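You operate a simulated robot arm through the tools that you are given. There is no shell and no other tool.

Carry out the task below with a simulated robot arm. There is one attempt and no reset: what you move stays moved.

## Task
Put things in order on the wall bench near the doors. At the end: the clear jar (marked "BLUE") from the wall bench near the doors stands where the white paper ball stood; the white paper ball from the wall bench near the doors stands where the red funnel stood; the grey long black-block pipe is on the green box; the red funnel stands where the grey long black-block pipe stood; whatever was shut is shut again. Leave all else as you found it, and nothing knocked over. Set down upright: long black-block pipe.

It is judged by the outcome, as a careful person would: the job done as asked, and still so three seconds after it is handed in. It fails if anything else is knocked over, pushed out of place, dropped, spilled or broken.

## Robot
A 7-joint arm with a two-finger parallel gripper, fixed in place. Base frame: the origin is at the foot of the arm, x ahead of it, y to its left, z up; the work surface is at about z = 0. Units: cm, rad, N and s.
With the tool pointing down near the work surface it reaches from about 22 to 58 cm from the base axis. Its first joint turns from -1.152 to 1.152 rad. Payload 2.5 kg.
The tool frame sits at the grasp point between the pads (the TCP): z along the fingers, y along the line on which they close. The tips reach 2.3 cm beyond it. The gripper opens to 9.4 cm. The fingers are 3.8 cm wide and 1 cm thick; the gripper's body (5.4 by 9.6 cm) begins 3.9 cm behind the TCP.
Orientation is that of the tool frame in the base frame, as [roll, pitch, yaw] about the fixed x, y, z axes, in that order (R = Rz(yaw) Ry(pitch) Rx(roll)). With the fingers straight down and closing along the base's y, the tool's x points along the base's -x, its y along +y and its z along -z.

## Interface
- The arm moves only by the tool jog_arm. Its argument "deltas" is a list of rows, each a list of 2 entries, a list of its own where there are three numbers: the shift along the base's x, y, z in units of 250 mm (1.0 is 250 mm), then the turn, a rotation vector about the base's x, y, z in units of 180 degrees (1.0 is 180 degrees). In form: [[[tx, ty, tz], [rx, ry, rz]], ...]. A call has 1 to 20 rows; each row is the pose to reach, as a shift and turn from the pose commanded when the call began. "hand" is the closure, from 0 (fully open) to 1 (shut), set as the call begins (left out, the last holds). A call with a number of a shift or a turn outside -1 to 1 is refused whole. A row lasts 0.2 s, in which the tool goes at most 5 cm and 0.15 rad; a call with a longer step from one row to the next is refused whole, and so is a gripper value outside its range. A pose out of reach is approached as far as the arm can. The call stops where the force on the tool passes 40 N (or 10 N more than at its start, if that is more) or the arm is blocked; 0.2 s more then pass. The fingers move at their own pace (about 10.8 cm/s each) and stop on an object; they squeeze with about 43 N. The grip force told is the motor's: it shows also when the fingers shut on nothing. Time passes only in rows, and 0.2 s behind the last, so rows that repeat a pose let the fingers close. It gives the time, the measured TCP pose, the force on the tool (base axes), the opening and the grip force at its end, in the units of the frame above (readings bear some noise), with the torque about the TCP (base axes, N m) and any sound that the robot's microphone picked up.
- Cameras (640 x 400 px; columns grow to the right, rows downward): "scene" is fixed at [9, -39.53, 54.85]; the picture's right is [0.97, -0.24, 0.00], its down [-0.13, -0.51, -0.85] and it looks along [0.21, 0.82, -0.53] (base axes); focal length 259 px, centre (320, 200). "wrist" rides on the gripper at [8.6, 1.6, -7.4] in the tool frame; the picture's right is [-0.18, 0.98, 0.00], its down [-0.58, -0.11, -0.81] and it looks along [-0.79, -0.15, 0.59] (tool axes); focal length 243 px, centre (320, 200).
- snapshot(camera): a new picture of that camera. No time passes.
- probe_pixels(camera, pixels): for up to 12 pixels [column, row] of the newest picture of that camera ("zoom" is the newest enlarged one), the place [x, y, z] in the base frame of the surface seen there, good to about 0.2 cm. No time passes.
- close_up(camera, box): a new picture of the part [left, top, right, bottom] of that camera's present view, enlarged. No time passes.
- close_job(): hands the job in; it is judged then, once.

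Leave the gripper open and the arm clear of the work at the hand-in unless told otherwise.

The tools are called by a JSON object that holds its "op" and its "data". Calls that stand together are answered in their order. jog_arm: Moves the arm, as the interface text tells. Its arguments: {"type":"object","properties":{"deltas":{"type":"array"},"hand":{"type":"number"}},"required":["deltas"]} The other tools are called the same way: snapshot (camera) takes a picture; probe_pixels (camera, pixels) gives the place of the surface under pixels of a picture; close_up (camera, box) takes an enlarged picture of a part of a camera's view; close_job () hands the job in.

At the start:

```text
clock: 0.0
tcp_pos: [34.69, 23.43, 33.16]
tcp_rot: [-3.141, -0.001, 3.141]
contact_force: [-0.4, 0.4, -0.1]
moment: [0.01, 0.0, 0.03]
grip_width: 9.39
grasp_force: 0.1
```

scene: 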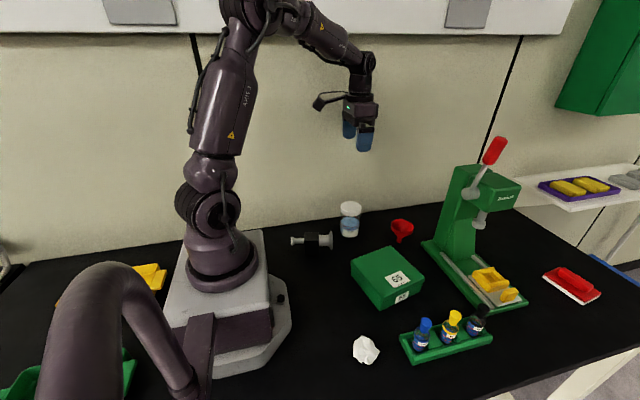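
wrist: 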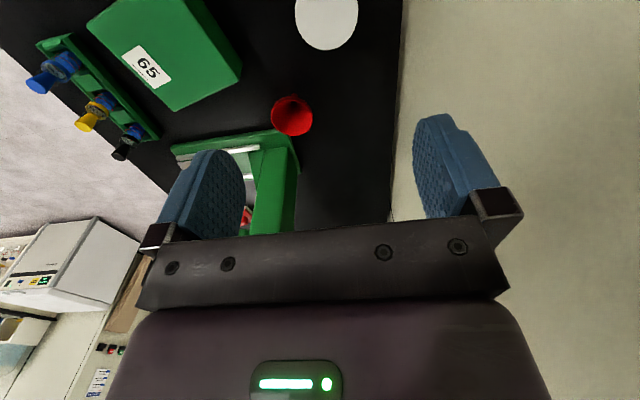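

I see the bench in the scene picture: a pipe with a black block at about (312,241), a jar at (349,219), a red funnel at (402,230), a green box at (387,277) and a paper ball at (365,349). First I'll enlarge the areas that matter.

{"op": "close_up", "data": {"camera": "scene", "box": [270, 180, 450, 292]}}

{"op": "close_up", "data": {"camera": "scene", "box": [320, 280, 512, 400]}}

{"op": "snapshot", "data": {"camera": "wrist"}}

{"op": "snapshot", "data": {"camera": "scene"}}

```text
3.56 times, centred on (360, 236) of scene
```

zoom: 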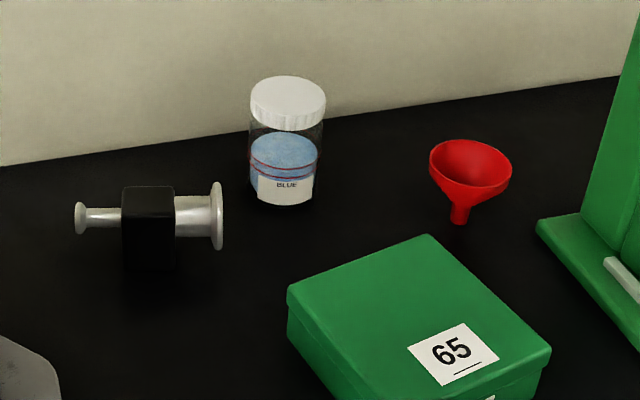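

```text
3.33 times, centred on (416, 340) of scene
```

zoom: 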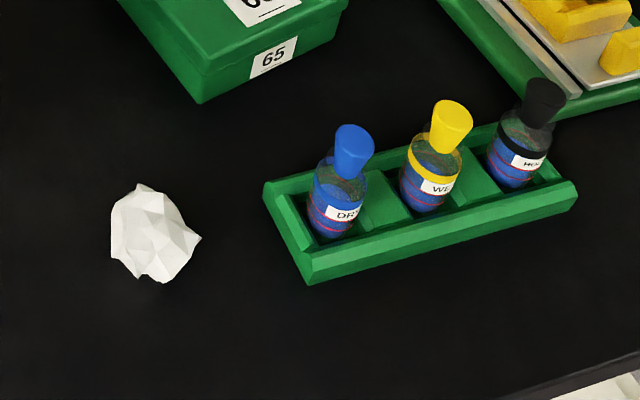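

```text
taken
```

wrist: 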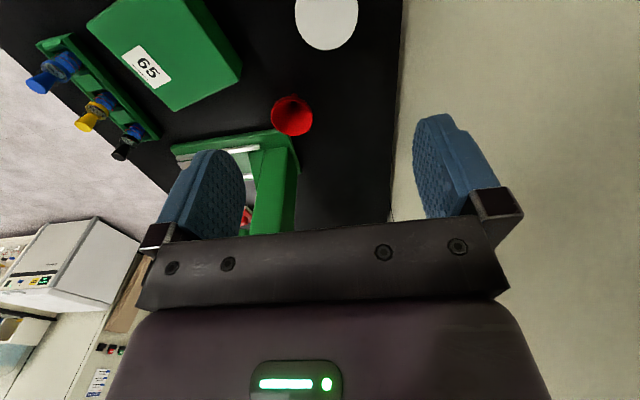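

```text
taken
```

scene: 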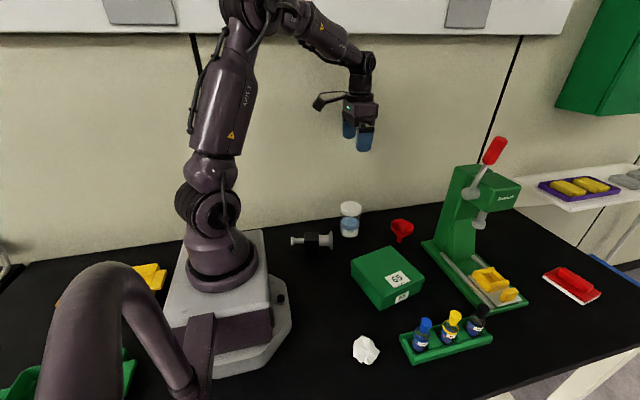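

The funnel stands spout-down and the pipe's black block is its foot. Next I'll measure the objects in the scene picture.

{"op": "probe_pixels", "data": {"camera": "scene", "pixels": [[293, 241], [298, 241], [312, 234], [312, 240], [312, 248], [312, 254], [306, 240], [318, 240], [325, 241], [330, 241], [331, 235], [331, 248]]}}

{"op": "probe_pixels", "data": {"camera": "scene", "pixels": [[350, 205], [350, 213], [350, 222], [350, 234], [350, 240], [402, 221], [402, 227], [399, 240], [399, 244], [391, 225], [413, 226], [402, 232]]}}

{"op": "probe_pixels", "data": {"camera": "scene", "pixels": [[365, 337], [365, 345], [365, 355], [365, 364], [354, 350], [378, 352], [390, 248], [352, 262], [380, 290], [423, 277], [380, 305], [388, 275]]}}

```text
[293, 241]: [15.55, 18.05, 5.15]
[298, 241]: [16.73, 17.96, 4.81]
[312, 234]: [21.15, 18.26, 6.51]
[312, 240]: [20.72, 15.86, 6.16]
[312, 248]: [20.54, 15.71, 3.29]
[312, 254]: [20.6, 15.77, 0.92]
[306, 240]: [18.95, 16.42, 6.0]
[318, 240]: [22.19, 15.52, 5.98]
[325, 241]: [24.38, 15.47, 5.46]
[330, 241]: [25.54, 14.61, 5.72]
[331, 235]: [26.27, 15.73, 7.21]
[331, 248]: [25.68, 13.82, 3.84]
```

```text
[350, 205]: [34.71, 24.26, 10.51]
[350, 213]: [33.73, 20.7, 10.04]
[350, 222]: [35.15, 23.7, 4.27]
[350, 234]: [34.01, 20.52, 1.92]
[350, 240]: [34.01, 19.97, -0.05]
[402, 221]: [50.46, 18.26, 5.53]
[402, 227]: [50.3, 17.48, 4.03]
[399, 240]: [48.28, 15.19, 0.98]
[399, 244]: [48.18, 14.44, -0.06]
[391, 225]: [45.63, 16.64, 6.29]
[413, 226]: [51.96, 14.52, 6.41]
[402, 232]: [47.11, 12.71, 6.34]
```

```text
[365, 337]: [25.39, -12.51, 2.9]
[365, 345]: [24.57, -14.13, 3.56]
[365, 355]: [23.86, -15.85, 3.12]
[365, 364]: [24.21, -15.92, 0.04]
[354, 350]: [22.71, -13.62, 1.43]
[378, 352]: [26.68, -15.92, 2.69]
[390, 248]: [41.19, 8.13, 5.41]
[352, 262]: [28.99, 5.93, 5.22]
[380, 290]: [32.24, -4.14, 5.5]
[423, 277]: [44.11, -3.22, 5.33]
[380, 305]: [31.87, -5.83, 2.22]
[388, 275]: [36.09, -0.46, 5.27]
```

I have rough positions. The wrist picture shows the funnel rim at (292,115) and the jar lid at (326,20) from above, so I'll probe those edges for better centres.

{"op": "probe_pixels", "data": {"camera": "wrist", "pixels": [[273, 113], [311, 118], [292, 97], [292, 134], [280, 102], [305, 103], [278, 127], [306, 129], [292, 100], [292, 122]]}}

{"op": "probe_pixels", "data": {"camera": "wrist", "pixels": [[297, 20], [356, 20], [326, 2], [326, 46], [326, 20], [305, 40], [350, 38], [240, 70], [120, 0], [90, 27], [168, 108], [205, 2]]}}

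{"op": "close_up", "data": {"camera": "wrist", "box": [240, 0, 400, 150]}}

```text
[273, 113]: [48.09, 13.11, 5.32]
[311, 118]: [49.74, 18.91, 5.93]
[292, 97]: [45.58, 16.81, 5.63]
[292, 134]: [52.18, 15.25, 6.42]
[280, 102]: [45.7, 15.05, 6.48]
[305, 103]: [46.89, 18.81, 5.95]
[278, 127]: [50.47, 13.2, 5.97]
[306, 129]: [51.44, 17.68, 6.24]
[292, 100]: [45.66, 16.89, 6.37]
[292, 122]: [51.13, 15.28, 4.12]
```

```text
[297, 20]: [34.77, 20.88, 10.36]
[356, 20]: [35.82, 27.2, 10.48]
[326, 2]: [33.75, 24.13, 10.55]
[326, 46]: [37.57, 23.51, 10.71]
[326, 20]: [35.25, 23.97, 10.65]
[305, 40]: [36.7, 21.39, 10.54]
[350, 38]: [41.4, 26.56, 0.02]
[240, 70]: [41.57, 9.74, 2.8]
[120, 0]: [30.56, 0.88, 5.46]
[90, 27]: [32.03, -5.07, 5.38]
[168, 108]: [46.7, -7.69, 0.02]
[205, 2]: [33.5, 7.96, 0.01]
```

```text
2.67 times, centred on (320, 75) of wrist
```

zoom: 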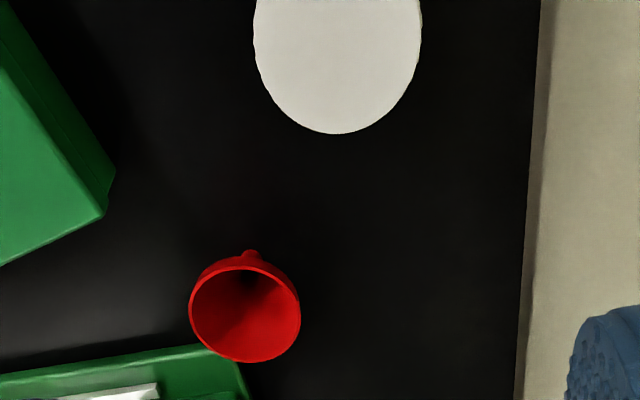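

Best estimates so far: funnel centre about (48.9, 15.95) with rim radius about 3.2 and height 6.4. Jar centre about (34.5, 24.0), 10.5 tall. The wall is close behind the jar. I'll move above the pipe at about (20.5, 17.5), turn the tool −15.5° to match it, and look with the wrist camera.

{"op": "jog_arm", "data": {"deltas": [[[-0.08, -0.03, -0.07], [0, 0, 0]], [[-0.16, -0.06, -0.14], [0, 0, -0.02]], [[-0.24, -0.09, -0.21], [0, 0, -0.04]], [[-0.32, -0.12, -0.28], [0, 0, -0.06]], [[-0.4, -0.16, -0.36], [0, 0, -0.086]], [[-0.48, -0.2, -0.44], [0, 0, -0.086]], [[-0.568, -0.237, -0.526], [0, 0, -0.086]], [[-0.568, -0.237, -0.526], [0, 0, -0.086]]], "hand": 0}}

{"op": "snapshot", "data": {"camera": "wrist"}}

{"op": "snapshot", "data": {"camera": "scene"}}

```text
clock: 1.8
tcp_pos: [20.48, 17.04, 20.05]
tcp_rot: [3.141, 0.0, 2.871]
contact_force: [-0.2, -0.1, 0.2]
moment: [0.0, 0.01, 0.05]
grip_width: 9.42
grasp_force: 0.1
```

```text
taken
```

wrist: 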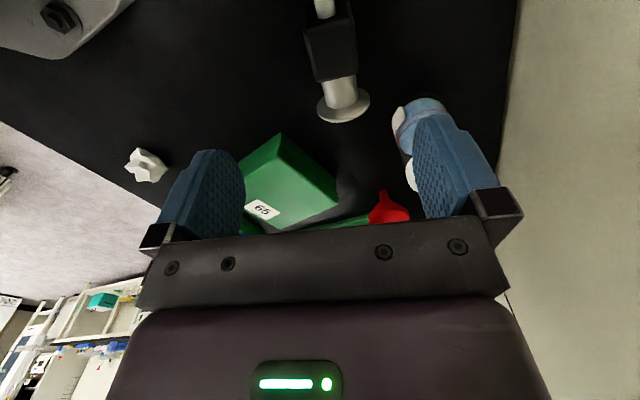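

```text
taken
```

scene: 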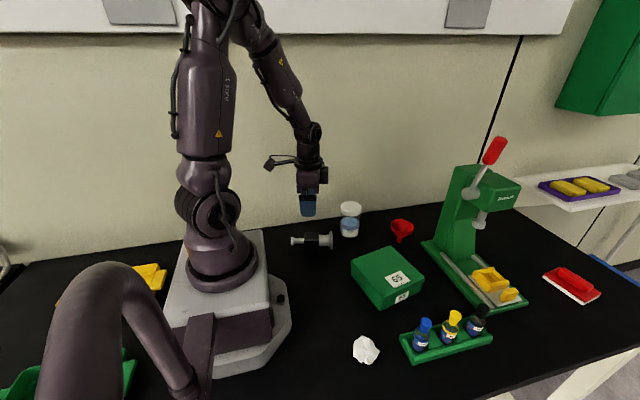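

The arm sits over the pipe, and the pipe's block shows at (330,50) in the wrist view. I'll probe its edges and enlarge that area.

{"op": "probe_pixels", "data": {"camera": "wrist", "pixels": [[307, 35], [352, 20], [330, 30], [312, 77], [355, 70], [333, 72], [333, 50], [324, 8], [318, 105], [369, 100], [343, 100], [330, 65]]}}

{"op": "close_up", "data": {"camera": "wrist", "box": [270, 0, 430, 130]}}

{"op": "jog_arm", "data": {"deltas": [[[0, 0, 0], [0, 0, 0]], [[0, 0, 0], [0, 0, 0]]]}}

```text
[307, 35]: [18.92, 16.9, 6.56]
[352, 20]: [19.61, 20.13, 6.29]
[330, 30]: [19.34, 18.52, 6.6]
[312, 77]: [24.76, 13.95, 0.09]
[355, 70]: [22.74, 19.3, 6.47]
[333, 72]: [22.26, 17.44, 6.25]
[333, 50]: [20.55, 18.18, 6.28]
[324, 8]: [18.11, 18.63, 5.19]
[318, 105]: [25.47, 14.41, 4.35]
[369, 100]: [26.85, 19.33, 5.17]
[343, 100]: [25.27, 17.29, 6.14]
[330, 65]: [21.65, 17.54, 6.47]
```

```text
3.08 times, centred on (350, 65) of wrist
```

zoom: 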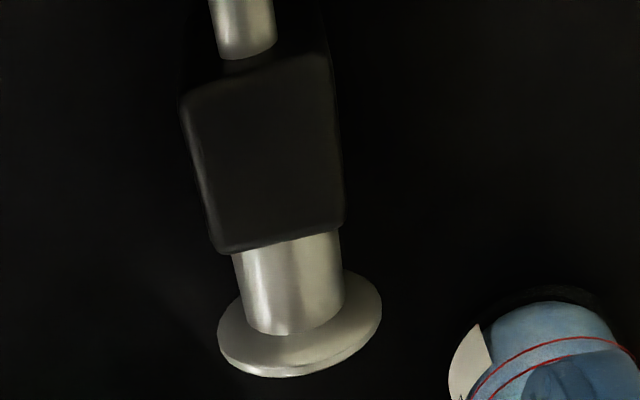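

```text
clock: 2.4
tcp_pos: [20.49, 17.12, 20.09]
tcp_rot: [3.139, 0.001, 2.87]
contact_force: [0.4, 0.6, 0.4]
moment: [0.06, 0.02, -0.01]
grip_width: 9.38
grasp_force: 0.1
```

The tool reads (20.5, 17.1). I'll refine the block's faces from both cameras with enlarged pictures.

{"op": "close_up", "data": {"camera": "wrist", "box": [290, 0, 386, 100]}}

{"op": "probe_pixels", "data": {"camera": "zoom", "pixels": [[230, 120], [220, 150], [300, 90], [370, 75], [400, 130], [412, 200], [420, 260], [250, 250], [265, 310], [350, 290], [320, 180], [410, 275]]}}

```text
4.00 times, centred on (338, 50) of wrist
```

zoom: 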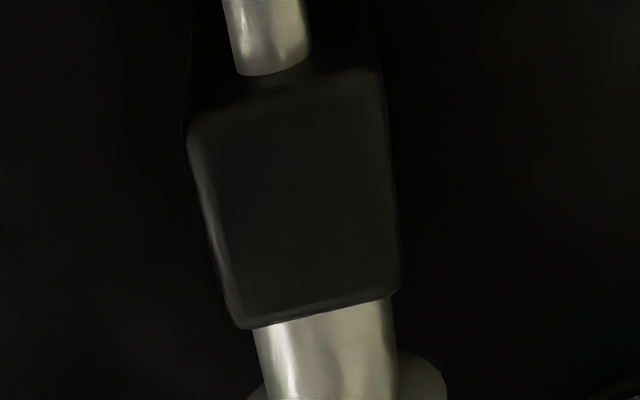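

```text
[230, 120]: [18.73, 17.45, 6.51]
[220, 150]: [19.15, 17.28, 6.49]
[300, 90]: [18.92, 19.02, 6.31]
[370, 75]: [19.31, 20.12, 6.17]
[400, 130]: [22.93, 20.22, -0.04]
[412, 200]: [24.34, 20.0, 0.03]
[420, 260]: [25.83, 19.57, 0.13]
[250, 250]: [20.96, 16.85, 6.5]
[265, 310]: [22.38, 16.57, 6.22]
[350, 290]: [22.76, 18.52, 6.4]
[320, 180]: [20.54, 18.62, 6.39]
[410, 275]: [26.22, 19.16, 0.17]
```

I'll probe points just inside the block's edges in this enlarged view.

{"op": "probe_pixels", "data": {"camera": "zoom", "pixels": [[195, 150], [205, 200], [218, 250], [232, 300], [378, 90], [386, 150], [392, 210], [397, 270], [240, 105], [340, 80], [260, 322], [370, 295]]}}

{"op": "close_up", "data": {"camera": "scene", "box": [280, 215, 344, 265]}}

```text
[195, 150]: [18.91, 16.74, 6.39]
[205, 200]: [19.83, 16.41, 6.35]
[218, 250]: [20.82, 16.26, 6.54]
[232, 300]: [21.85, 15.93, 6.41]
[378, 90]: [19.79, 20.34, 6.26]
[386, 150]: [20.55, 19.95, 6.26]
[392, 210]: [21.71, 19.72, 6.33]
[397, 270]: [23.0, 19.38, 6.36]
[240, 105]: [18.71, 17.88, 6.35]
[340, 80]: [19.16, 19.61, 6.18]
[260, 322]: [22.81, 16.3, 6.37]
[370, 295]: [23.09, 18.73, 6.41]
```

```text
8.00 times, centred on (312, 240) of scene
```

zoom: 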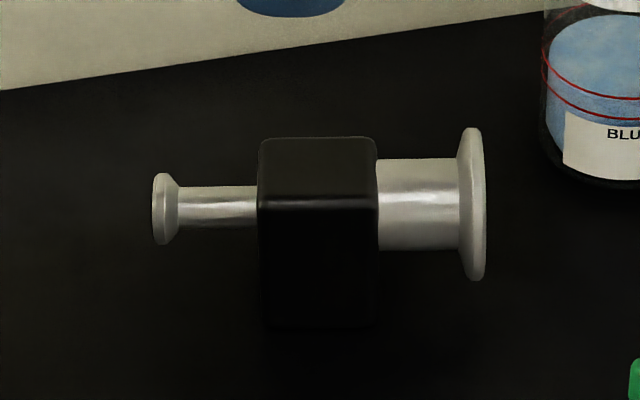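

The block's top is about 3.8 × 4 cm, centred near (20.9, 18.05), turned about −16°, top at z 6.5. I'll line the tool up above it at z = 10 and check the reading before going lower.

{"op": "jog_arm", "data": {"deltas": [[[0.016, 0.038, -0.1], [0, 0, -0.002]], [[0.016, 0.038, -0.2], [0, 0, -0.002]], [[0.016, 0.038, -0.3], [0, 0, -0.002]], [[0.016, 0.038, -0.4], [0, 0, -0.002]], [[0.016, 0.038, -0.4], [0, 0, -0.002]]], "hand": 0}}

{"op": "snapshot", "data": {"camera": "wrist"}}

```text
clock: 3.6
tcp_pos: [20.87, 18.3, 9.93]
tcp_rot: [-3.141, 0.001, 2.864]
contact_force: [-0.5, -0.4, -0.8]
moment: [-0.02, 0.0, 0.0]
grip_width: 9.4
grasp_force: 0.0
```

```text
taken
```

wrist: 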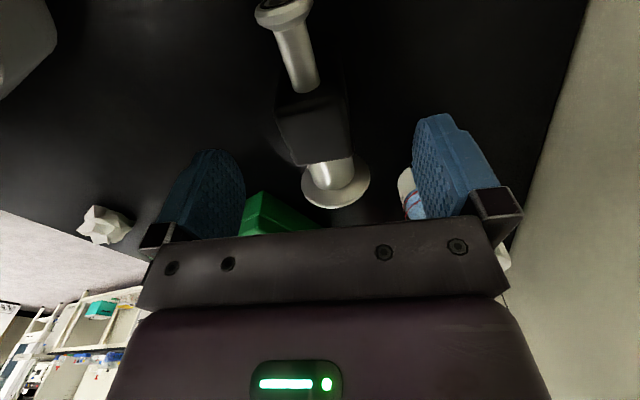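

Reading is (20.87, 18.30, 9.93). I'll probe the block's top edges again from this closer view.

{"op": "close_up", "data": {"camera": "wrist", "box": [256, 70, 384, 190]}}

{"op": "probe_pixels", "data": {"camera": "wrist", "pixels": [[281, 120], [285, 140], [292, 158], [345, 95], [348, 120], [351, 150], [283, 112], [330, 92], [305, 163], [345, 155]]}}

```text
3.33 times, centred on (320, 130) of wrist
```

zoom: 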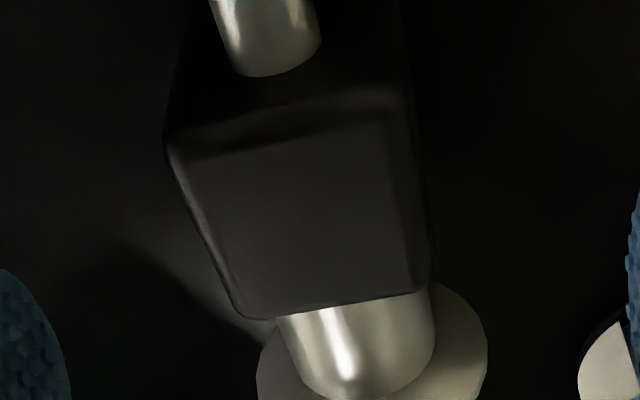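

```text
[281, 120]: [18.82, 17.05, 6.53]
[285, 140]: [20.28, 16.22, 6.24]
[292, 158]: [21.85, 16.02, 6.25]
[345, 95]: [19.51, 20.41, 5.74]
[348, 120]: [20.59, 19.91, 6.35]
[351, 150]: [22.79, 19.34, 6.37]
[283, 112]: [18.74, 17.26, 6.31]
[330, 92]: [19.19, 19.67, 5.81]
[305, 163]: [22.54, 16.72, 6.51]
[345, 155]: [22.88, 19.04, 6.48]
```

Block centre is confirmed at about (20.85, 18.0). I'll shift y by −0.3 and go down to z ≈ 4 around the block, still open.

{"op": "jog_arm", "data": {"deltas": [[[0, -0.012, 0], [0, 0, 0]], [[0, -0.012, -0.08], [0, 0, 0]], [[0, -0.012, -0.16], [0, 0, 0]], [[0, -0.012, -0.237], [0, 0, 0]], [[0, -0.012, -0.237], [0, 0, 0]]], "hand": 0}}

{"op": "snapshot", "data": {"camera": "wrist"}}

{"op": "close_up", "data": {"camera": "scene", "box": [250, 130, 410, 260]}}

```text
clock: 4.8
tcp_pos: [20.79, 18.01, 4.03]
tcp_rot: [-3.141, -0.001, 2.864]
contact_force: [-0.6, 0.4, -0.1]
moment: [0.02, 0.0, 0.02]
grip_width: 9.4
grasp_force: 0.0
```

```text
taken
```

wrist: 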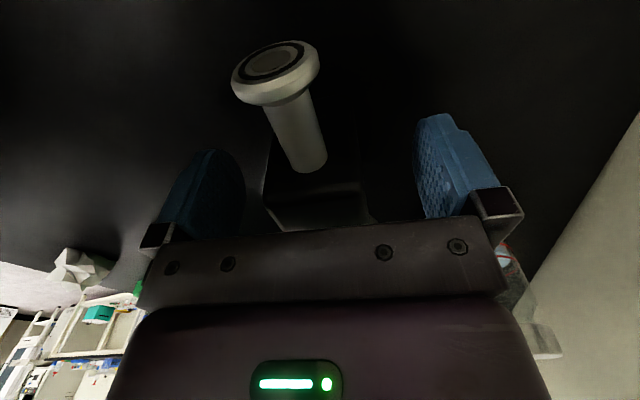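

```text
3.08 times, centred on (330, 195) of scene
```

zoom: 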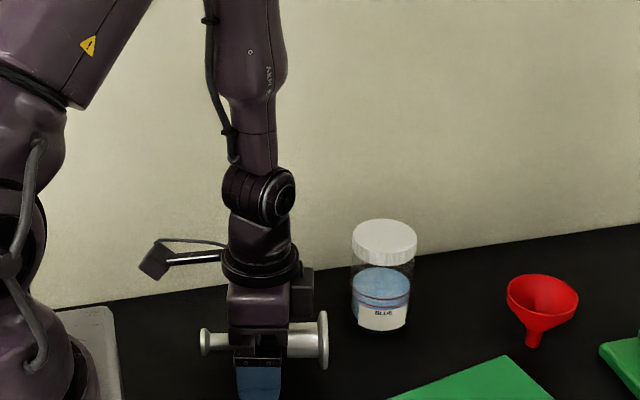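

The fingers straddle the block with room on both sides and no contact force. Now I'll close the hand while holding still.

{"op": "jog_arm", "data": {"deltas": [[[0, 0, 0], [0, 0, 0]], [[0, 0, 0], [0, 0, 0]], [[0, 0, 0], [0, 0, 0]], [[0, 0, 0], [0, 0, 0]]], "hand": 1}}

```text
clock: 5.8
tcp_pos: [20.77, 17.97, 4.19]
tcp_rot: [3.141, -0.001, 2.864]
contact_force: [-0.2, 0.2, -0.2]
moment: [-0.04, -0.04, -0.01]
grip_width: 3.95
grasp_force: 43.8
```

The grip holds at 3.95 cm wide with 43.8 N. I'll lift straight up about 12 cm.

{"op": "jog_arm", "data": {"deltas": [[[0, 0, 0.04], [0, 0, 0]], [[0, 0, 0.12], [0, 0, 0]], [[0, 0, 0.22], [0, 0, 0]], [[0, 0, 0.32], [0, 0, 0]], [[0, 0, 0.42], [0, 0, 0]], [[0, 0, 0.48], [0, 0, 0]], [[0, 0, 0.48], [0, 0, 0]]]}}

{"op": "snapshot", "data": {"camera": "scene"}}

{"op": "snapshot", "data": {"camera": "wrist"}}

```text
clock: 7.4
tcp_pos: [20.99, 17.97, 16.13]
tcp_rot: [3.14, 0.0, 2.864]
contact_force: [-0.3, 0.5, -3.3]
moment: [-0.02, 0.05, 0.0]
grip_width: 3.96
grasp_force: 43.1
```

```text
taken
```

scene: 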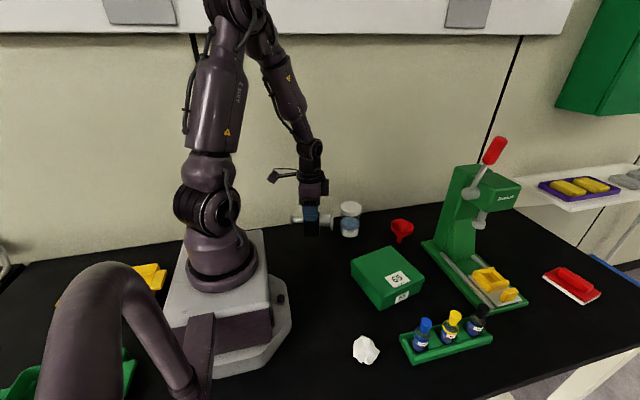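

```text
taken
```

wrist: 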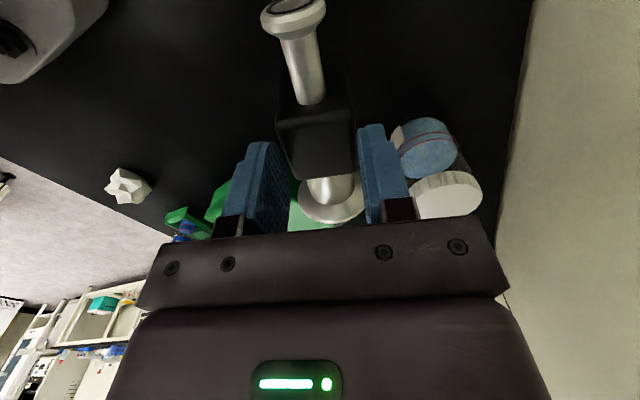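

The pipe is held level and clear, about 330 g. Before moving over, I'll measure the box top precisely with an enlarged scene picture.

{"op": "close_up", "data": {"camera": "scene", "box": [340, 240, 436, 300]}}

{"op": "probe_pixels", "data": {"camera": "scene", "pixels": [[353, 263], [388, 249], [421, 276], [385, 292], [370, 256], [405, 262], [368, 276], [405, 284], [387, 270]]}}

```text
6.67 times, centred on (388, 270) of scene
```

zoom: 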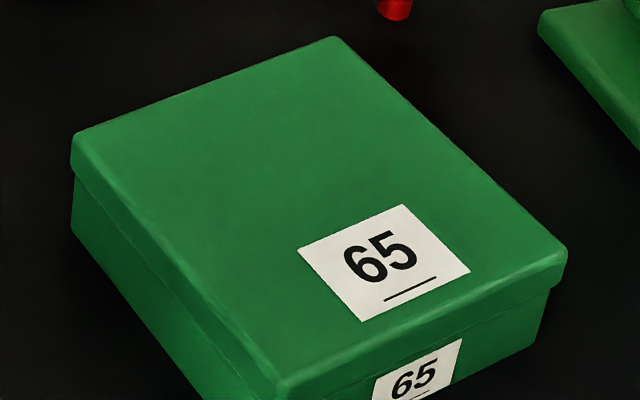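

```text
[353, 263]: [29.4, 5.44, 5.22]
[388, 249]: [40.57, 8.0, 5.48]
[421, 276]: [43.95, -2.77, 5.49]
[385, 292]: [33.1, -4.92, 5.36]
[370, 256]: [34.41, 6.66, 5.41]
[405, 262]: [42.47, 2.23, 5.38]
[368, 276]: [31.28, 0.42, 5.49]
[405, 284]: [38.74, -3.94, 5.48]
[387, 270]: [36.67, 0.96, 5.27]
```

The box top is about 11.4 cm square, centred at (36.75, 1.45), z ≈ 5.4. I'll carry the pipe there at z ≈ 16 in steady steps.

{"op": "jog_arm", "data": {"deltas": [[[0.03, -0.032, 0], [0, 0, 0]], [[0.09, -0.095, 0], [0, 0, 0]], [[0.155, -0.163, 0], [0, 0, 0]], [[0.225, -0.237, 0], [0, 0, 0]], [[0.295, -0.31, 0], [0, 0, 0]], [[0.365, -0.384, 0], [0, 0, 0]], [[0.435, -0.458, 0], [0, 0, 0]], [[0.505, -0.531, 0], [0, 0, 0]], [[0.565, -0.595, 0], [0, 0, 0]], [[0.61, -0.642, 0], [0, 0, 0]], [[0.63, -0.663, 0], [0, 0, 0]], [[0.63, -0.663, 0], [0, 0, 0]]]}}

{"op": "snapshot", "data": {"camera": "scene"}}

{"op": "snapshot", "data": {"camera": "wrist"}}

```text
clock: 10.0
tcp_pos: [36.64, 1.45, 16.03]
tcp_rot: [-3.141, 0.0, 2.865]
contact_force: [0.5, -0.4, -2.9]
moment: [0.0, 0.05, 0.03]
grip_width: 3.96
grasp_force: 43.3
```

```text
taken
```

scene: 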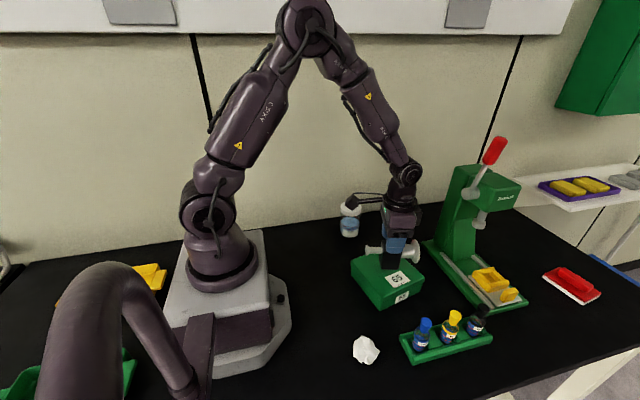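

```text
taken
```

wrist: 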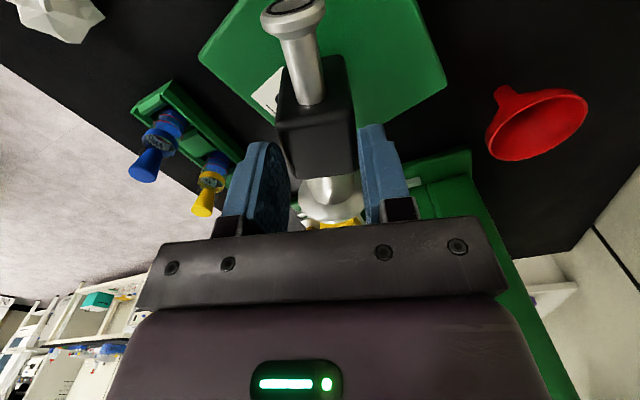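

The pipe is centred above the box. I'll lower it until it is just above the lid (TCP ≈ 9.8).

{"op": "jog_arm", "data": {"deltas": [[[0, 0, -0.05], [0, 0, 0]], [[0, 0, -0.11], [0, 0, 0]], [[0, 0, -0.17], [0, 0, 0]], [[0, 0, -0.22], [0, 0, 0]], [[0, 0, -0.248], [0, 0, 0]], [[0, 0, -0.248], [0, 0, 0]]]}}

{"op": "close_up", "data": {"camera": "scene", "box": [330, 190, 458, 310]}}

```text
clock: 10.8
tcp_pos: [37.13, 1.27, 12.36]
tcp_rot: [3.138, 0.012, 2.865]
contact_force: [-3.7, -0.5, 12.5]
moment: [-0.27, 0.15, -0.09]
grip_width: 3.96
grasp_force: 42.9
stopped in row 4: the force on the tool passed its limit at 101 N (the readings are from after the stop); the commanded pose is now the measured one
```

```text
3.33 times, centred on (394, 250) of scene
```

zoom: 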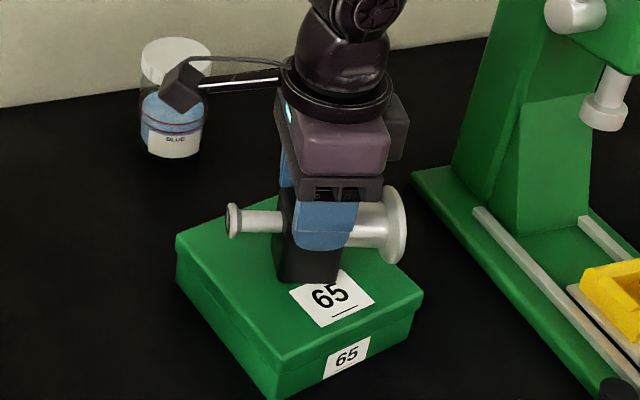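

The arm stopped early at z = 12.4 with a force spike, higher than I expected for contact with the lid. I'll check what touches what before doing anything else.

{"op": "probe_pixels", "data": {"camera": "zoom", "pixels": [[305, 278], [290, 270], [330, 278], [300, 255], [290, 200], [320, 215], [270, 290], [350, 270], [230, 222], [400, 225], [395, 262], [240, 250]]}}

{"op": "snapshot", "data": {"camera": "wrist"}}

{"op": "snapshot", "data": {"camera": "scene"}}

```text
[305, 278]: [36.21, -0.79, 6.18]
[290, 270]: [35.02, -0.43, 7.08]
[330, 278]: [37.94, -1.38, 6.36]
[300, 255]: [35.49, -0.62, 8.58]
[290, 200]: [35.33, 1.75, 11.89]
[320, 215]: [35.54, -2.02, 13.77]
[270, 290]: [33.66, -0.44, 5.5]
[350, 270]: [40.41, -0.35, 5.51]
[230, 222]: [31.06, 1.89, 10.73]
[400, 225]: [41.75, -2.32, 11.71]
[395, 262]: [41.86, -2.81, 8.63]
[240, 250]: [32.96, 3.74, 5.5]
```

```text
taken
```

wrist: 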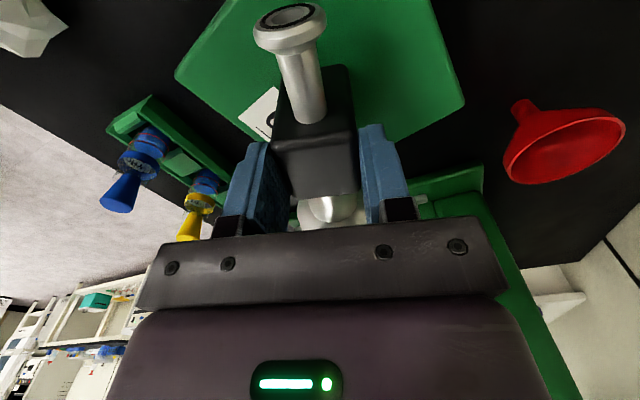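

```text
taken
```

scene: 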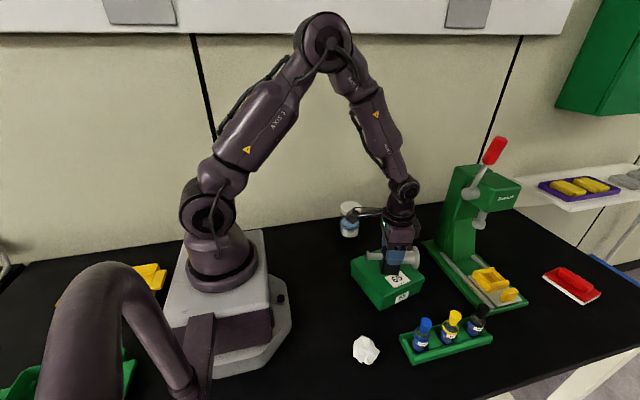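

The block's foot is on the lid: its bottom is near z ≈ 5.6 and the lid is at 5.5. So the pipe had slid about 2–3 cm down in the grip during the lift, and that is why it touched early. I'll hold still and re-read the force.

{"op": "jog_arm", "data": {"deltas": [[[0, 0, 0], [0, 0, 0]], [[0, 0, 0], [0, 0, 0]]]}}

{"op": "close_up", "data": {"camera": "scene", "box": [350, 225, 430, 285]}}

{"op": "close_up", "data": {"camera": "wrist", "box": [200, 0, 480, 230]}}

```text
clock: 11.4
tcp_pos: [37.01, 1.42, 12.44]
tcp_rot: [3.136, 0.013, 2.865]
contact_force: [-7.3, -0.8, 22.9]
moment: [-0.41, 0.41, -0.04]
grip_width: 3.97
grasp_force: 42.5
```

```text
6.67 times, centred on (390, 255) of scene
```

zoom: 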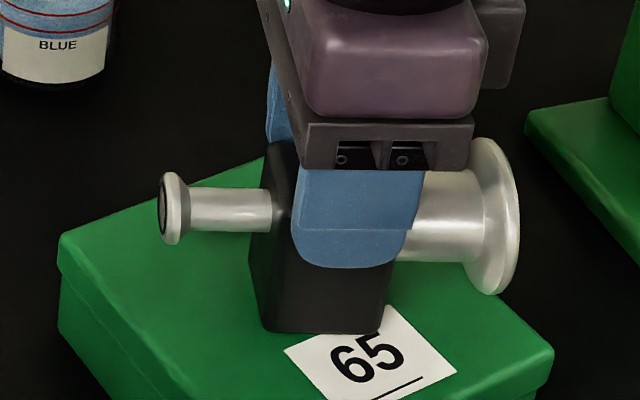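

```text
1.74 times, centred on (340, 115) of wrist
```

zoom: 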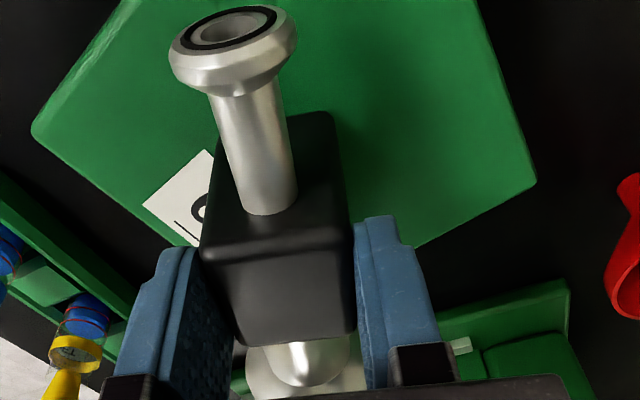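

The tool is pressing down on the box with about 23 N. I'll ease up by 1 mm to unload it before releasing.

{"op": "jog_arm", "data": {"deltas": [[[0, 0, 0.004], [0, 0, 0]], [[0, 0, 0.004], [0, 0, 0]]]}}

```text
clock: 12.1
tcp_pos: [37.2, 1.51, 12.54]
tcp_rot: [3.137, 0.012, 2.864]
contact_force: [-0.6, 0.2, -3.6]
moment: [-0.03, 0.02, -0.02]
grip_width: 3.94
grasp_force: 42.5
```

Force is now −3.6 N, just the pipe's weight, so it hangs within 1 mm of the lid. I'll go down half a millimetre and then open the hand only.

{"op": "jog_arm", "data": {"deltas": [[[0, 0, -0.002], [0, 0, 0]], [[0, 0, -0.002], [0, 0, 0]]]}}

```text
clock: 12.7
tcp_pos: [37.11, 1.25, 12.4]
tcp_rot: [3.139, 0.013, 2.866]
contact_force: [-3.3, -1.7, 10.5]
moment: [-0.35, 0.29, -0.05]
grip_width: 3.94
grasp_force: 43.0
```

Contact again with about 13 N. I'll back off a quarter millimetre and open the hand in the same hold.

{"op": "jog_arm", "data": {"deltas": [[[0, 0, 0.001], [0, 0, 0]], [[0, 0, 0.001], [0, 0, 0]]]}}

{"op": "jog_arm", "data": {"deltas": [[[0, 0, 0], [0, 0, 0]], [[0, 0, 0], [0, 0, 0]], [[0, 0, 0], [0, 0, 0]]], "hand": 0}}

{"op": "snapshot", "data": {"camera": "wrist"}}

{"op": "close_up", "data": {"camera": "scene", "box": [350, 225, 430, 285]}}

```text
clock: 13.2
tcp_pos: [37.23, 1.52, 12.44]
tcp_rot: [3.138, 0.013, 2.866]
contact_force: [-2.5, 0.7, 5.8]
moment: [-0.16, 0.18, -0.08]
grip_width: 3.93
grasp_force: 43.2
```

```text
clock: 14.1
tcp_pos: [37.26, 1.38, 12.35]
tcp_rot: [3.137, 0.013, 2.866]
contact_force: [-0.1, -0.3, -0.6]
moment: [-0.02, 0.06, -0.03]
grip_width: 9.38
grasp_force: 0.1
```

```text
taken
```

wrist: 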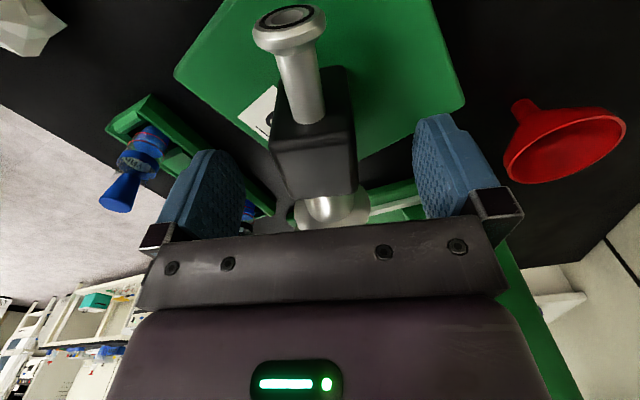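

```text
6.67 times, centred on (390, 255) of scene
```

zoom: 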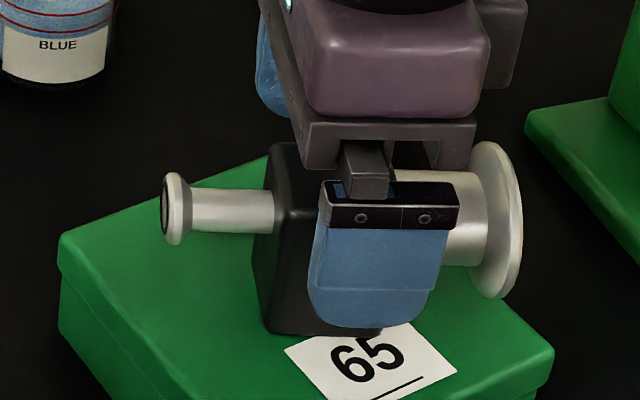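

The pipe now stands on the box with its foot flat and the fingers off it. I'll rise straight up 10 cm, trim the tiny tool tilt, and check the scene.

{"op": "jog_arm", "data": {"deltas": [[[0, 0, 0.06], [0, 0, 0]], [[0, 0, 0.16], [0, 0, 0]], [[0, 0, 0.26], [0, 0, 0]], [[0, 0, 0.36], [-0.0003, 0.0044, 0]], [[0, 0, 0.42], [-0.0003, 0.0044, 0]], [[0, 0, 0.42], [-0.0003, 0.0044, 0]]]}}

{"op": "snapshot", "data": {"camera": "wrist"}}

{"op": "snapshot", "data": {"camera": "scene"}}

{"op": "close_up", "data": {"camera": "scene", "box": [340, 225, 436, 310]}}

```text
clock: 15.4
tcp_pos: [37.03, 1.48, 22.81]
tcp_rot: [-3.141, -0.001, 2.868]
contact_force: [-0.3, -0.2, -0.6]
moment: [0.01, -0.02, -0.01]
grip_width: 9.41
grasp_force: 0.0
```

```text
taken
```

wrist: 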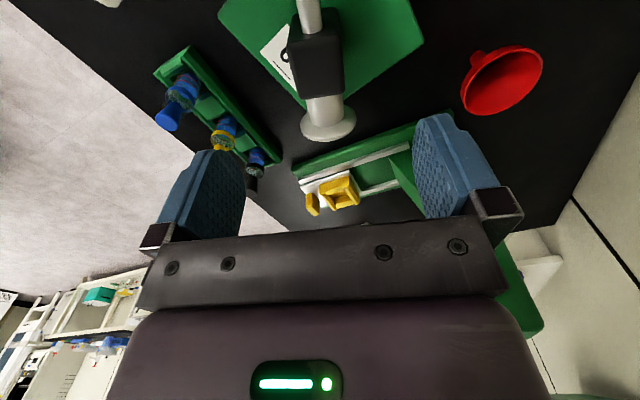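

```text
taken
```

scene: 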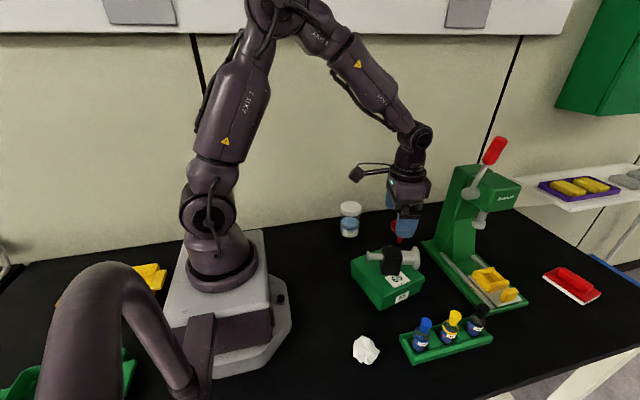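

```text
4.71 times, centred on (388, 268) of scene
```

zoom: 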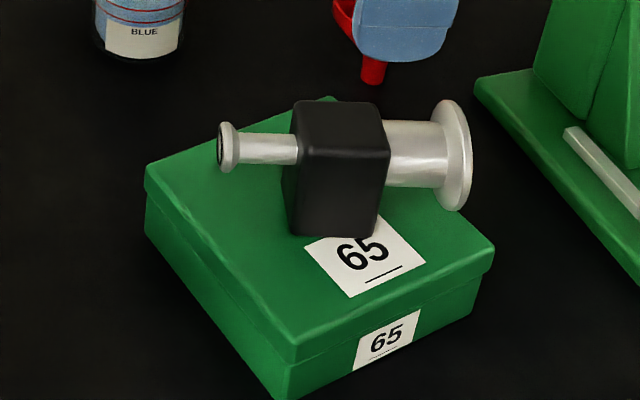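

The pipe stands level on the box, and the box has not moved (corners still at about (351,261) and (425,278)). Next I'll measure the placed pipe, the funnel and the free space by the press base.

{"op": "probe_pixels", "data": {"camera": "zoom", "pixels": [[340, 110], [340, 140], [335, 160], [330, 225], [232, 145], [455, 160], [478, 85], [160, 175], [490, 245], [335, 230]]}}

{"op": "probe_pixels", "data": {"camera": "wrist", "pixels": [[462, 90], [480, 110], [510, 112], [540, 75], [543, 52], [520, 47], [490, 55], [475, 62], [295, 165], [412, 125], [400, 160], [420, 30]]}}

{"op": "close_up", "data": {"camera": "wrist", "box": [400, 20, 560, 130]}}

```text
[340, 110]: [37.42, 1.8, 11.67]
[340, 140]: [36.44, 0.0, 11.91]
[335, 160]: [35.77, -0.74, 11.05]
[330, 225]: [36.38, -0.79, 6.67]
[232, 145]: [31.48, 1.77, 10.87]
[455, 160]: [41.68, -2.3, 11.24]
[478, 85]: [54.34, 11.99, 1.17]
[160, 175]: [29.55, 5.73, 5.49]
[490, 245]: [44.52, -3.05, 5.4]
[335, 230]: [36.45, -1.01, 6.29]
```

```text
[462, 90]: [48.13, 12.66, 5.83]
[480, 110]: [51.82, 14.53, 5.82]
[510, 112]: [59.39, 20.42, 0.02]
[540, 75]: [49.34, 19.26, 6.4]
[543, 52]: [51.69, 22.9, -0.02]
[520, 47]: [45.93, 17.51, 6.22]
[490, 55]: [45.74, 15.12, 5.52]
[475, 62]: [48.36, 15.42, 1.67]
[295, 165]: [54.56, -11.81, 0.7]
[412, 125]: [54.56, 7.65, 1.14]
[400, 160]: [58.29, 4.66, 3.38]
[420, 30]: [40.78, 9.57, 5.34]
```

```text
3.64 times, centred on (480, 75) of wrist
```

zoom: 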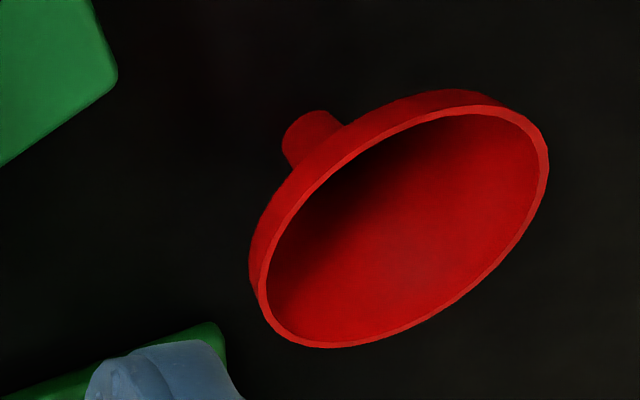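

The pipe reads upright on the box: block top at 11.9, axis level. I'll probe the funnel's lip all round in this enlarged view to get its centre.

{"op": "probe_pixels", "data": {"camera": "zoom", "pixels": [[263, 295], [290, 335], [340, 344], [420, 318], [500, 258], [540, 190], [540, 145], [510, 112], [460, 110], [400, 133], [330, 180], [285, 235]]}}

{"op": "probe_pixels", "data": {"camera": "wrist", "pixels": [[424, 118], [400, 130], [360, 145], [420, 135], [480, 300], [452, 119], [600, 130], [560, 225], [575, 195], [630, 60]]}}

```text
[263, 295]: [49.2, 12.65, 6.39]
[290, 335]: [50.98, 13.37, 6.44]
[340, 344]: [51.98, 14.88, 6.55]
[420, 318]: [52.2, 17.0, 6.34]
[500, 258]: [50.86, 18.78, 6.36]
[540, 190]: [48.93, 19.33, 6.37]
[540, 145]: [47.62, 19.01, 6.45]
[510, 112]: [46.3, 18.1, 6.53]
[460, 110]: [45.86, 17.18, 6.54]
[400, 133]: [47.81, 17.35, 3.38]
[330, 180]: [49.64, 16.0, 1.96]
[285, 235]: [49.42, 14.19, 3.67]
```

```text
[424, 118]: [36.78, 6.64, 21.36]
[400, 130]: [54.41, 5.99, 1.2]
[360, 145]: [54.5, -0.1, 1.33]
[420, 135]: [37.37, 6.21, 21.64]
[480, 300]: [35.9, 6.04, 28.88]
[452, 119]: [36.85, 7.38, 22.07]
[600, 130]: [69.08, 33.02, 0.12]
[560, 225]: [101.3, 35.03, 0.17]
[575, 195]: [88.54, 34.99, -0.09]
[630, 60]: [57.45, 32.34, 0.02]
```

The funnel's lip circle is centred at (48.97, 15.98), radius 3.35, lip at z 6.45. Before moving there I'll check how near the press head and lever come.

{"op": "probe_pixels", "data": {"camera": "scene", "pixels": [[495, 150], [480, 190], [520, 192], [465, 170], [480, 220], [447, 225], [440, 245], [470, 200], [484, 172], [455, 180]]}}

```text
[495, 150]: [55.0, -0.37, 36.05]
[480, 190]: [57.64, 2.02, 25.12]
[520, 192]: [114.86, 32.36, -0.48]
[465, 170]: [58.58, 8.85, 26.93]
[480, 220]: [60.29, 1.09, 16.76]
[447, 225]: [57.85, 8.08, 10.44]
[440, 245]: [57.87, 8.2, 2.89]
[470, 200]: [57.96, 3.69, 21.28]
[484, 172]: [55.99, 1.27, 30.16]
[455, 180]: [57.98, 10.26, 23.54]
```

The press column stays at x > 57.8, y < 10.3 and its lever near (55, 0), so the path is clear. I'll move above the funnel, turn back to yaw 0, and stop at z = 11 with the fingertips above the rim.

{"op": "jog_arm", "data": {"deltas": [[[0.05, 0.06, 0], [0, 0, 0.012]], [[0.12, 0.145, 0], [0, 0, 0.03]], [[0.2, 0.242, 0], [0, 0, 0.05]], [[0.28, 0.34, 0], [0, 0, 0.07]], [[0.36, 0.437, 0], [0, 0, 0.0871]], [[0.43, 0.522, 0], [0, 0, 0.0871]], [[0.478, 0.58, 0], [0, 0, 0.0871]], [[0.478, 0.58, -0.12], [0, 0, 0.0871]], [[0.478, 0.58, -0.24], [0, 0, 0.0871]], [[0.478, 0.58, -0.36], [0, 0, 0.0871]], [[0.478, 0.58, -0.46], [0, 0, 0.0871]], [[0.478, 0.58, -0.46], [0, 0, 0.0871]], [[0.478, 0.58, -0.46], [0, 0, 0.0871]]], "hand": 0}}

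{"op": "snapshot", "data": {"camera": "wrist"}}

{"op": "snapshot", "data": {"camera": "scene"}}

```text
clock: 18.2
tcp_pos: [49.39, 16.05, 11.52]
tcp_rot: [-3.141, -0.003, 3.139]
contact_force: [0.5, -0.2, 0.0]
moment: [-0.02, -0.03, 0.0]
grip_width: 9.4
grasp_force: 0.0
```

```text
taken
```

wrist: 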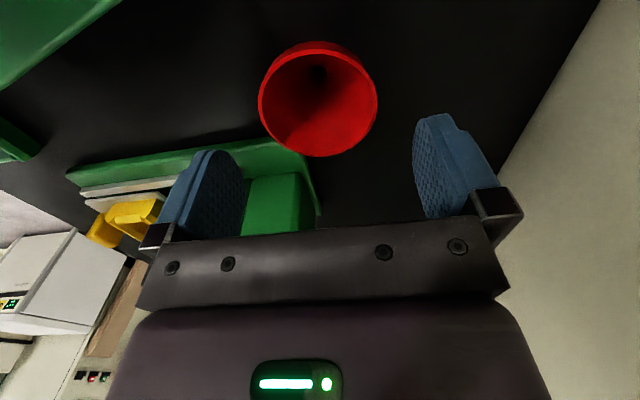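

```text
taken
```

scene: 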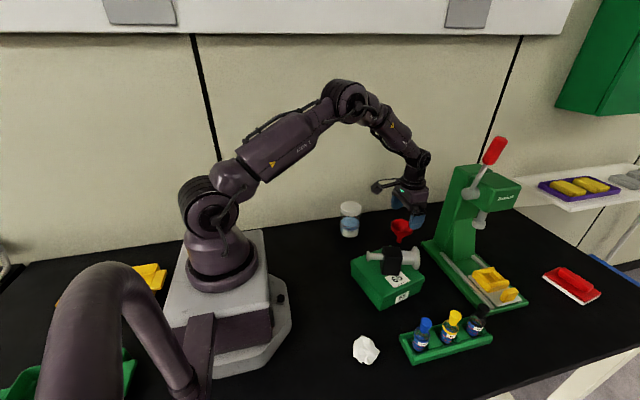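

The funnel shows clearly at (318,100). I'll probe its lip from this view to centre exactly.

{"op": "close_up", "data": {"camera": "wrist", "box": [238, 30, 398, 170]}}

{"op": "probe_pixels", "data": {"camera": "wrist", "pixels": [[260, 105], [264, 125], [285, 147], [318, 155], [350, 148], [371, 125], [376, 100], [365, 70], [340, 53], [316, 50], [290, 57], [268, 80]]}}

```text
2.86 times, centred on (318, 100) of wrist
```

zoom: 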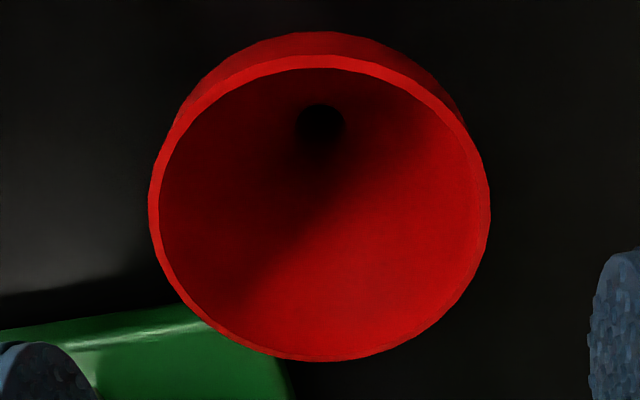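

```text
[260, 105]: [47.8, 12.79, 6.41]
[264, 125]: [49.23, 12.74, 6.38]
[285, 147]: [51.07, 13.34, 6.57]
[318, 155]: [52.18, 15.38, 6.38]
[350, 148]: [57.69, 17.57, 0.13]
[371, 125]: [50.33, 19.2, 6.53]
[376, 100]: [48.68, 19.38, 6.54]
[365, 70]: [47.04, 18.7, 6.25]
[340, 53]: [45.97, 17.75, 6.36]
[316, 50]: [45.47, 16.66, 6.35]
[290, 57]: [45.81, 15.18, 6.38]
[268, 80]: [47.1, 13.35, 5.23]
```

The lip circle is centred at (48.90, 16.03). The tool is at (49.39, 16.05), so I'll shift x by −0.45 and go down slowly to z ≈ 5.4 with the hand still open.

{"op": "jog_arm", "data": {"deltas": [[[-0.018, 0, 0], [0, 0, 0]], [[-0.018, 0, -0.06], [0, 0, 0]], [[-0.018, 0, -0.12], [0, 0, 0]], [[-0.018, 0, -0.18], [0, 0, 0]], [[-0.018, 0, -0.23], [0, 0, 0]], [[-0.018, 0, -0.244], [0, 0, 0]], [[-0.018, 0, -0.244], [0, 0, 0]]], "hand": 0}}

{"op": "snapshot", "data": {"camera": "wrist"}}

{"op": "close_up", "data": {"camera": "scene", "box": [360, 170, 456, 260]}}

```text
clock: 19.9
tcp_pos: [48.63, 15.77, 5.33]
tcp_rot: [-3.14, 0.0, 3.138]
contact_force: [0.1, 0.2, -0.2]
moment: [0.0, 0.0, -0.04]
grip_width: 9.41
grasp_force: 0.0
```

```text
taken
```

wrist: 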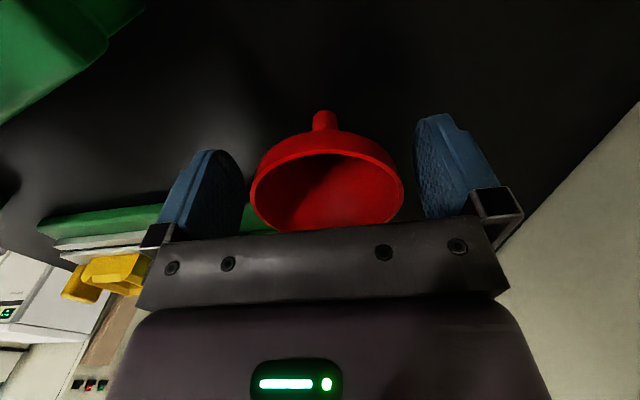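

```text
4.44 times, centred on (408, 215) of scene
```

zoom: 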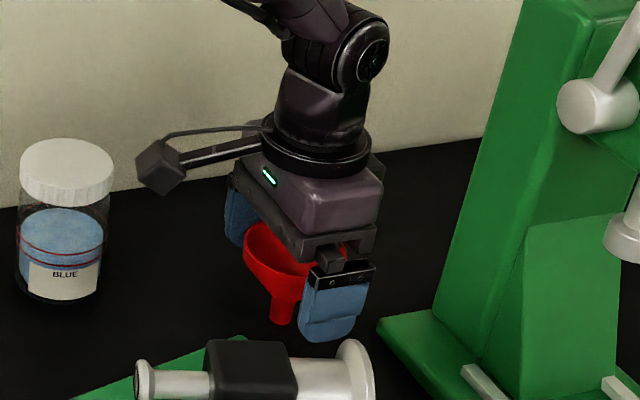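

I'm at (48.63, 15.77, 5.33) with the rim between the pads. I'll take a still reading and probe the pads' inner faces and the rim to check centring.

{"op": "jog_arm", "data": {"deltas": [[[0, 0, 0], [0, 0, 0]], [[0, 0, 0], [0, 0, 0]], [[0, 0, 0], [0, 0, 0]]]}}

{"op": "snapshot", "data": {"camera": "wrist"}}

{"op": "probe_pixels", "data": {"camera": "wrist", "pixels": [[232, 200], [236, 180], [239, 210], [420, 150], [425, 190], [418, 200], [252, 190], [256, 210], [401, 190], [398, 205], [327, 157], [325, 115]]}}

```text
clock: 20.6
tcp_pos: [48.59, 15.85, 5.32]
tcp_rot: [-3.141, -0.002, 3.139]
contact_force: [0.1, 0.2, -0.6]
moment: [0.02, 0.02, -0.01]
grip_width: 9.42
grasp_force: 0.1
```

```text
taken
```

wrist: 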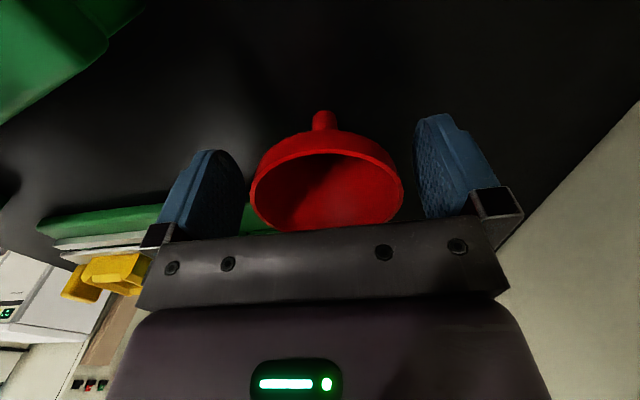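

```text
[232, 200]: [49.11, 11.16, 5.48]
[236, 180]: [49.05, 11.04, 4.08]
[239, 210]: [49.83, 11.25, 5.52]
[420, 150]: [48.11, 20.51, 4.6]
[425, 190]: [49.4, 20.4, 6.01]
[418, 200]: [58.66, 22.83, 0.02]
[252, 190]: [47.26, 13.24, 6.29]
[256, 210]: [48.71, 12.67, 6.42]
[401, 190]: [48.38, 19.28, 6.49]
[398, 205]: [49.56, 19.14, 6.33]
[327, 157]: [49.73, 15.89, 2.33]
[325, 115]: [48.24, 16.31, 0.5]
```

The pads' faces are at y = 11.15 and 20.45 (mid 15.80), while the rim spans 12.67 to 19.35 (mid 16.0). I'll shift +0.2 in y and +0.3 in x, and close partway to about 7.3 cm.

{"op": "jog_arm", "data": {"deltas": [[[0.012, 0.008, 0], [0, 0, 0]], [[0.012, 0.008, 0], [0, 0, 0]], [[0.012, 0.008, 0], [0, 0, 0]], [[0.012, 0.008, 0], [0, 0, 0]]], "hand": 0.22}}

{"op": "snapshot", "data": {"camera": "wrist"}}

{"op": "close_up", "data": {"camera": "wrist", "box": [220, 90, 440, 240]}}

```text
clock: 21.6
tcp_pos: [48.98, 15.95, 5.35]
tcp_rot: [-3.141, -0.001, 3.139]
contact_force: [0.3, -0.8, 0.1]
moment: [0.0, -0.02, 0.0]
grip_width: 7.32
grasp_force: 0.1
```

```text
taken
```

wrist: 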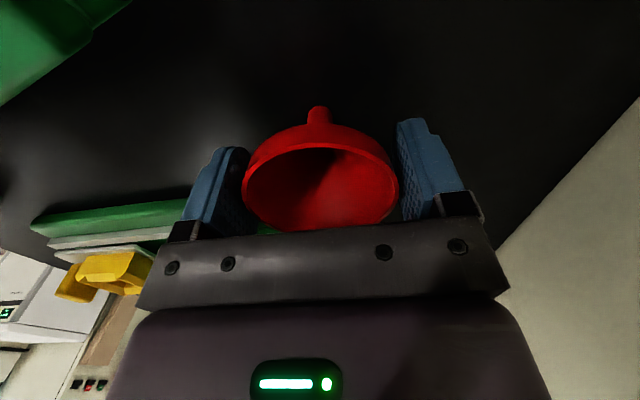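

```text
2.67 times, centred on (330, 165) of wrist
```

zoom: 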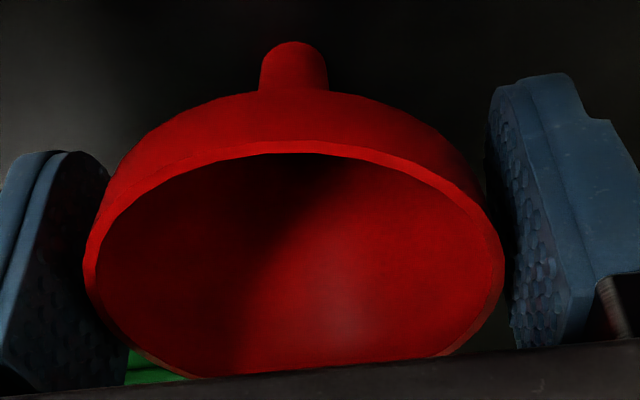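

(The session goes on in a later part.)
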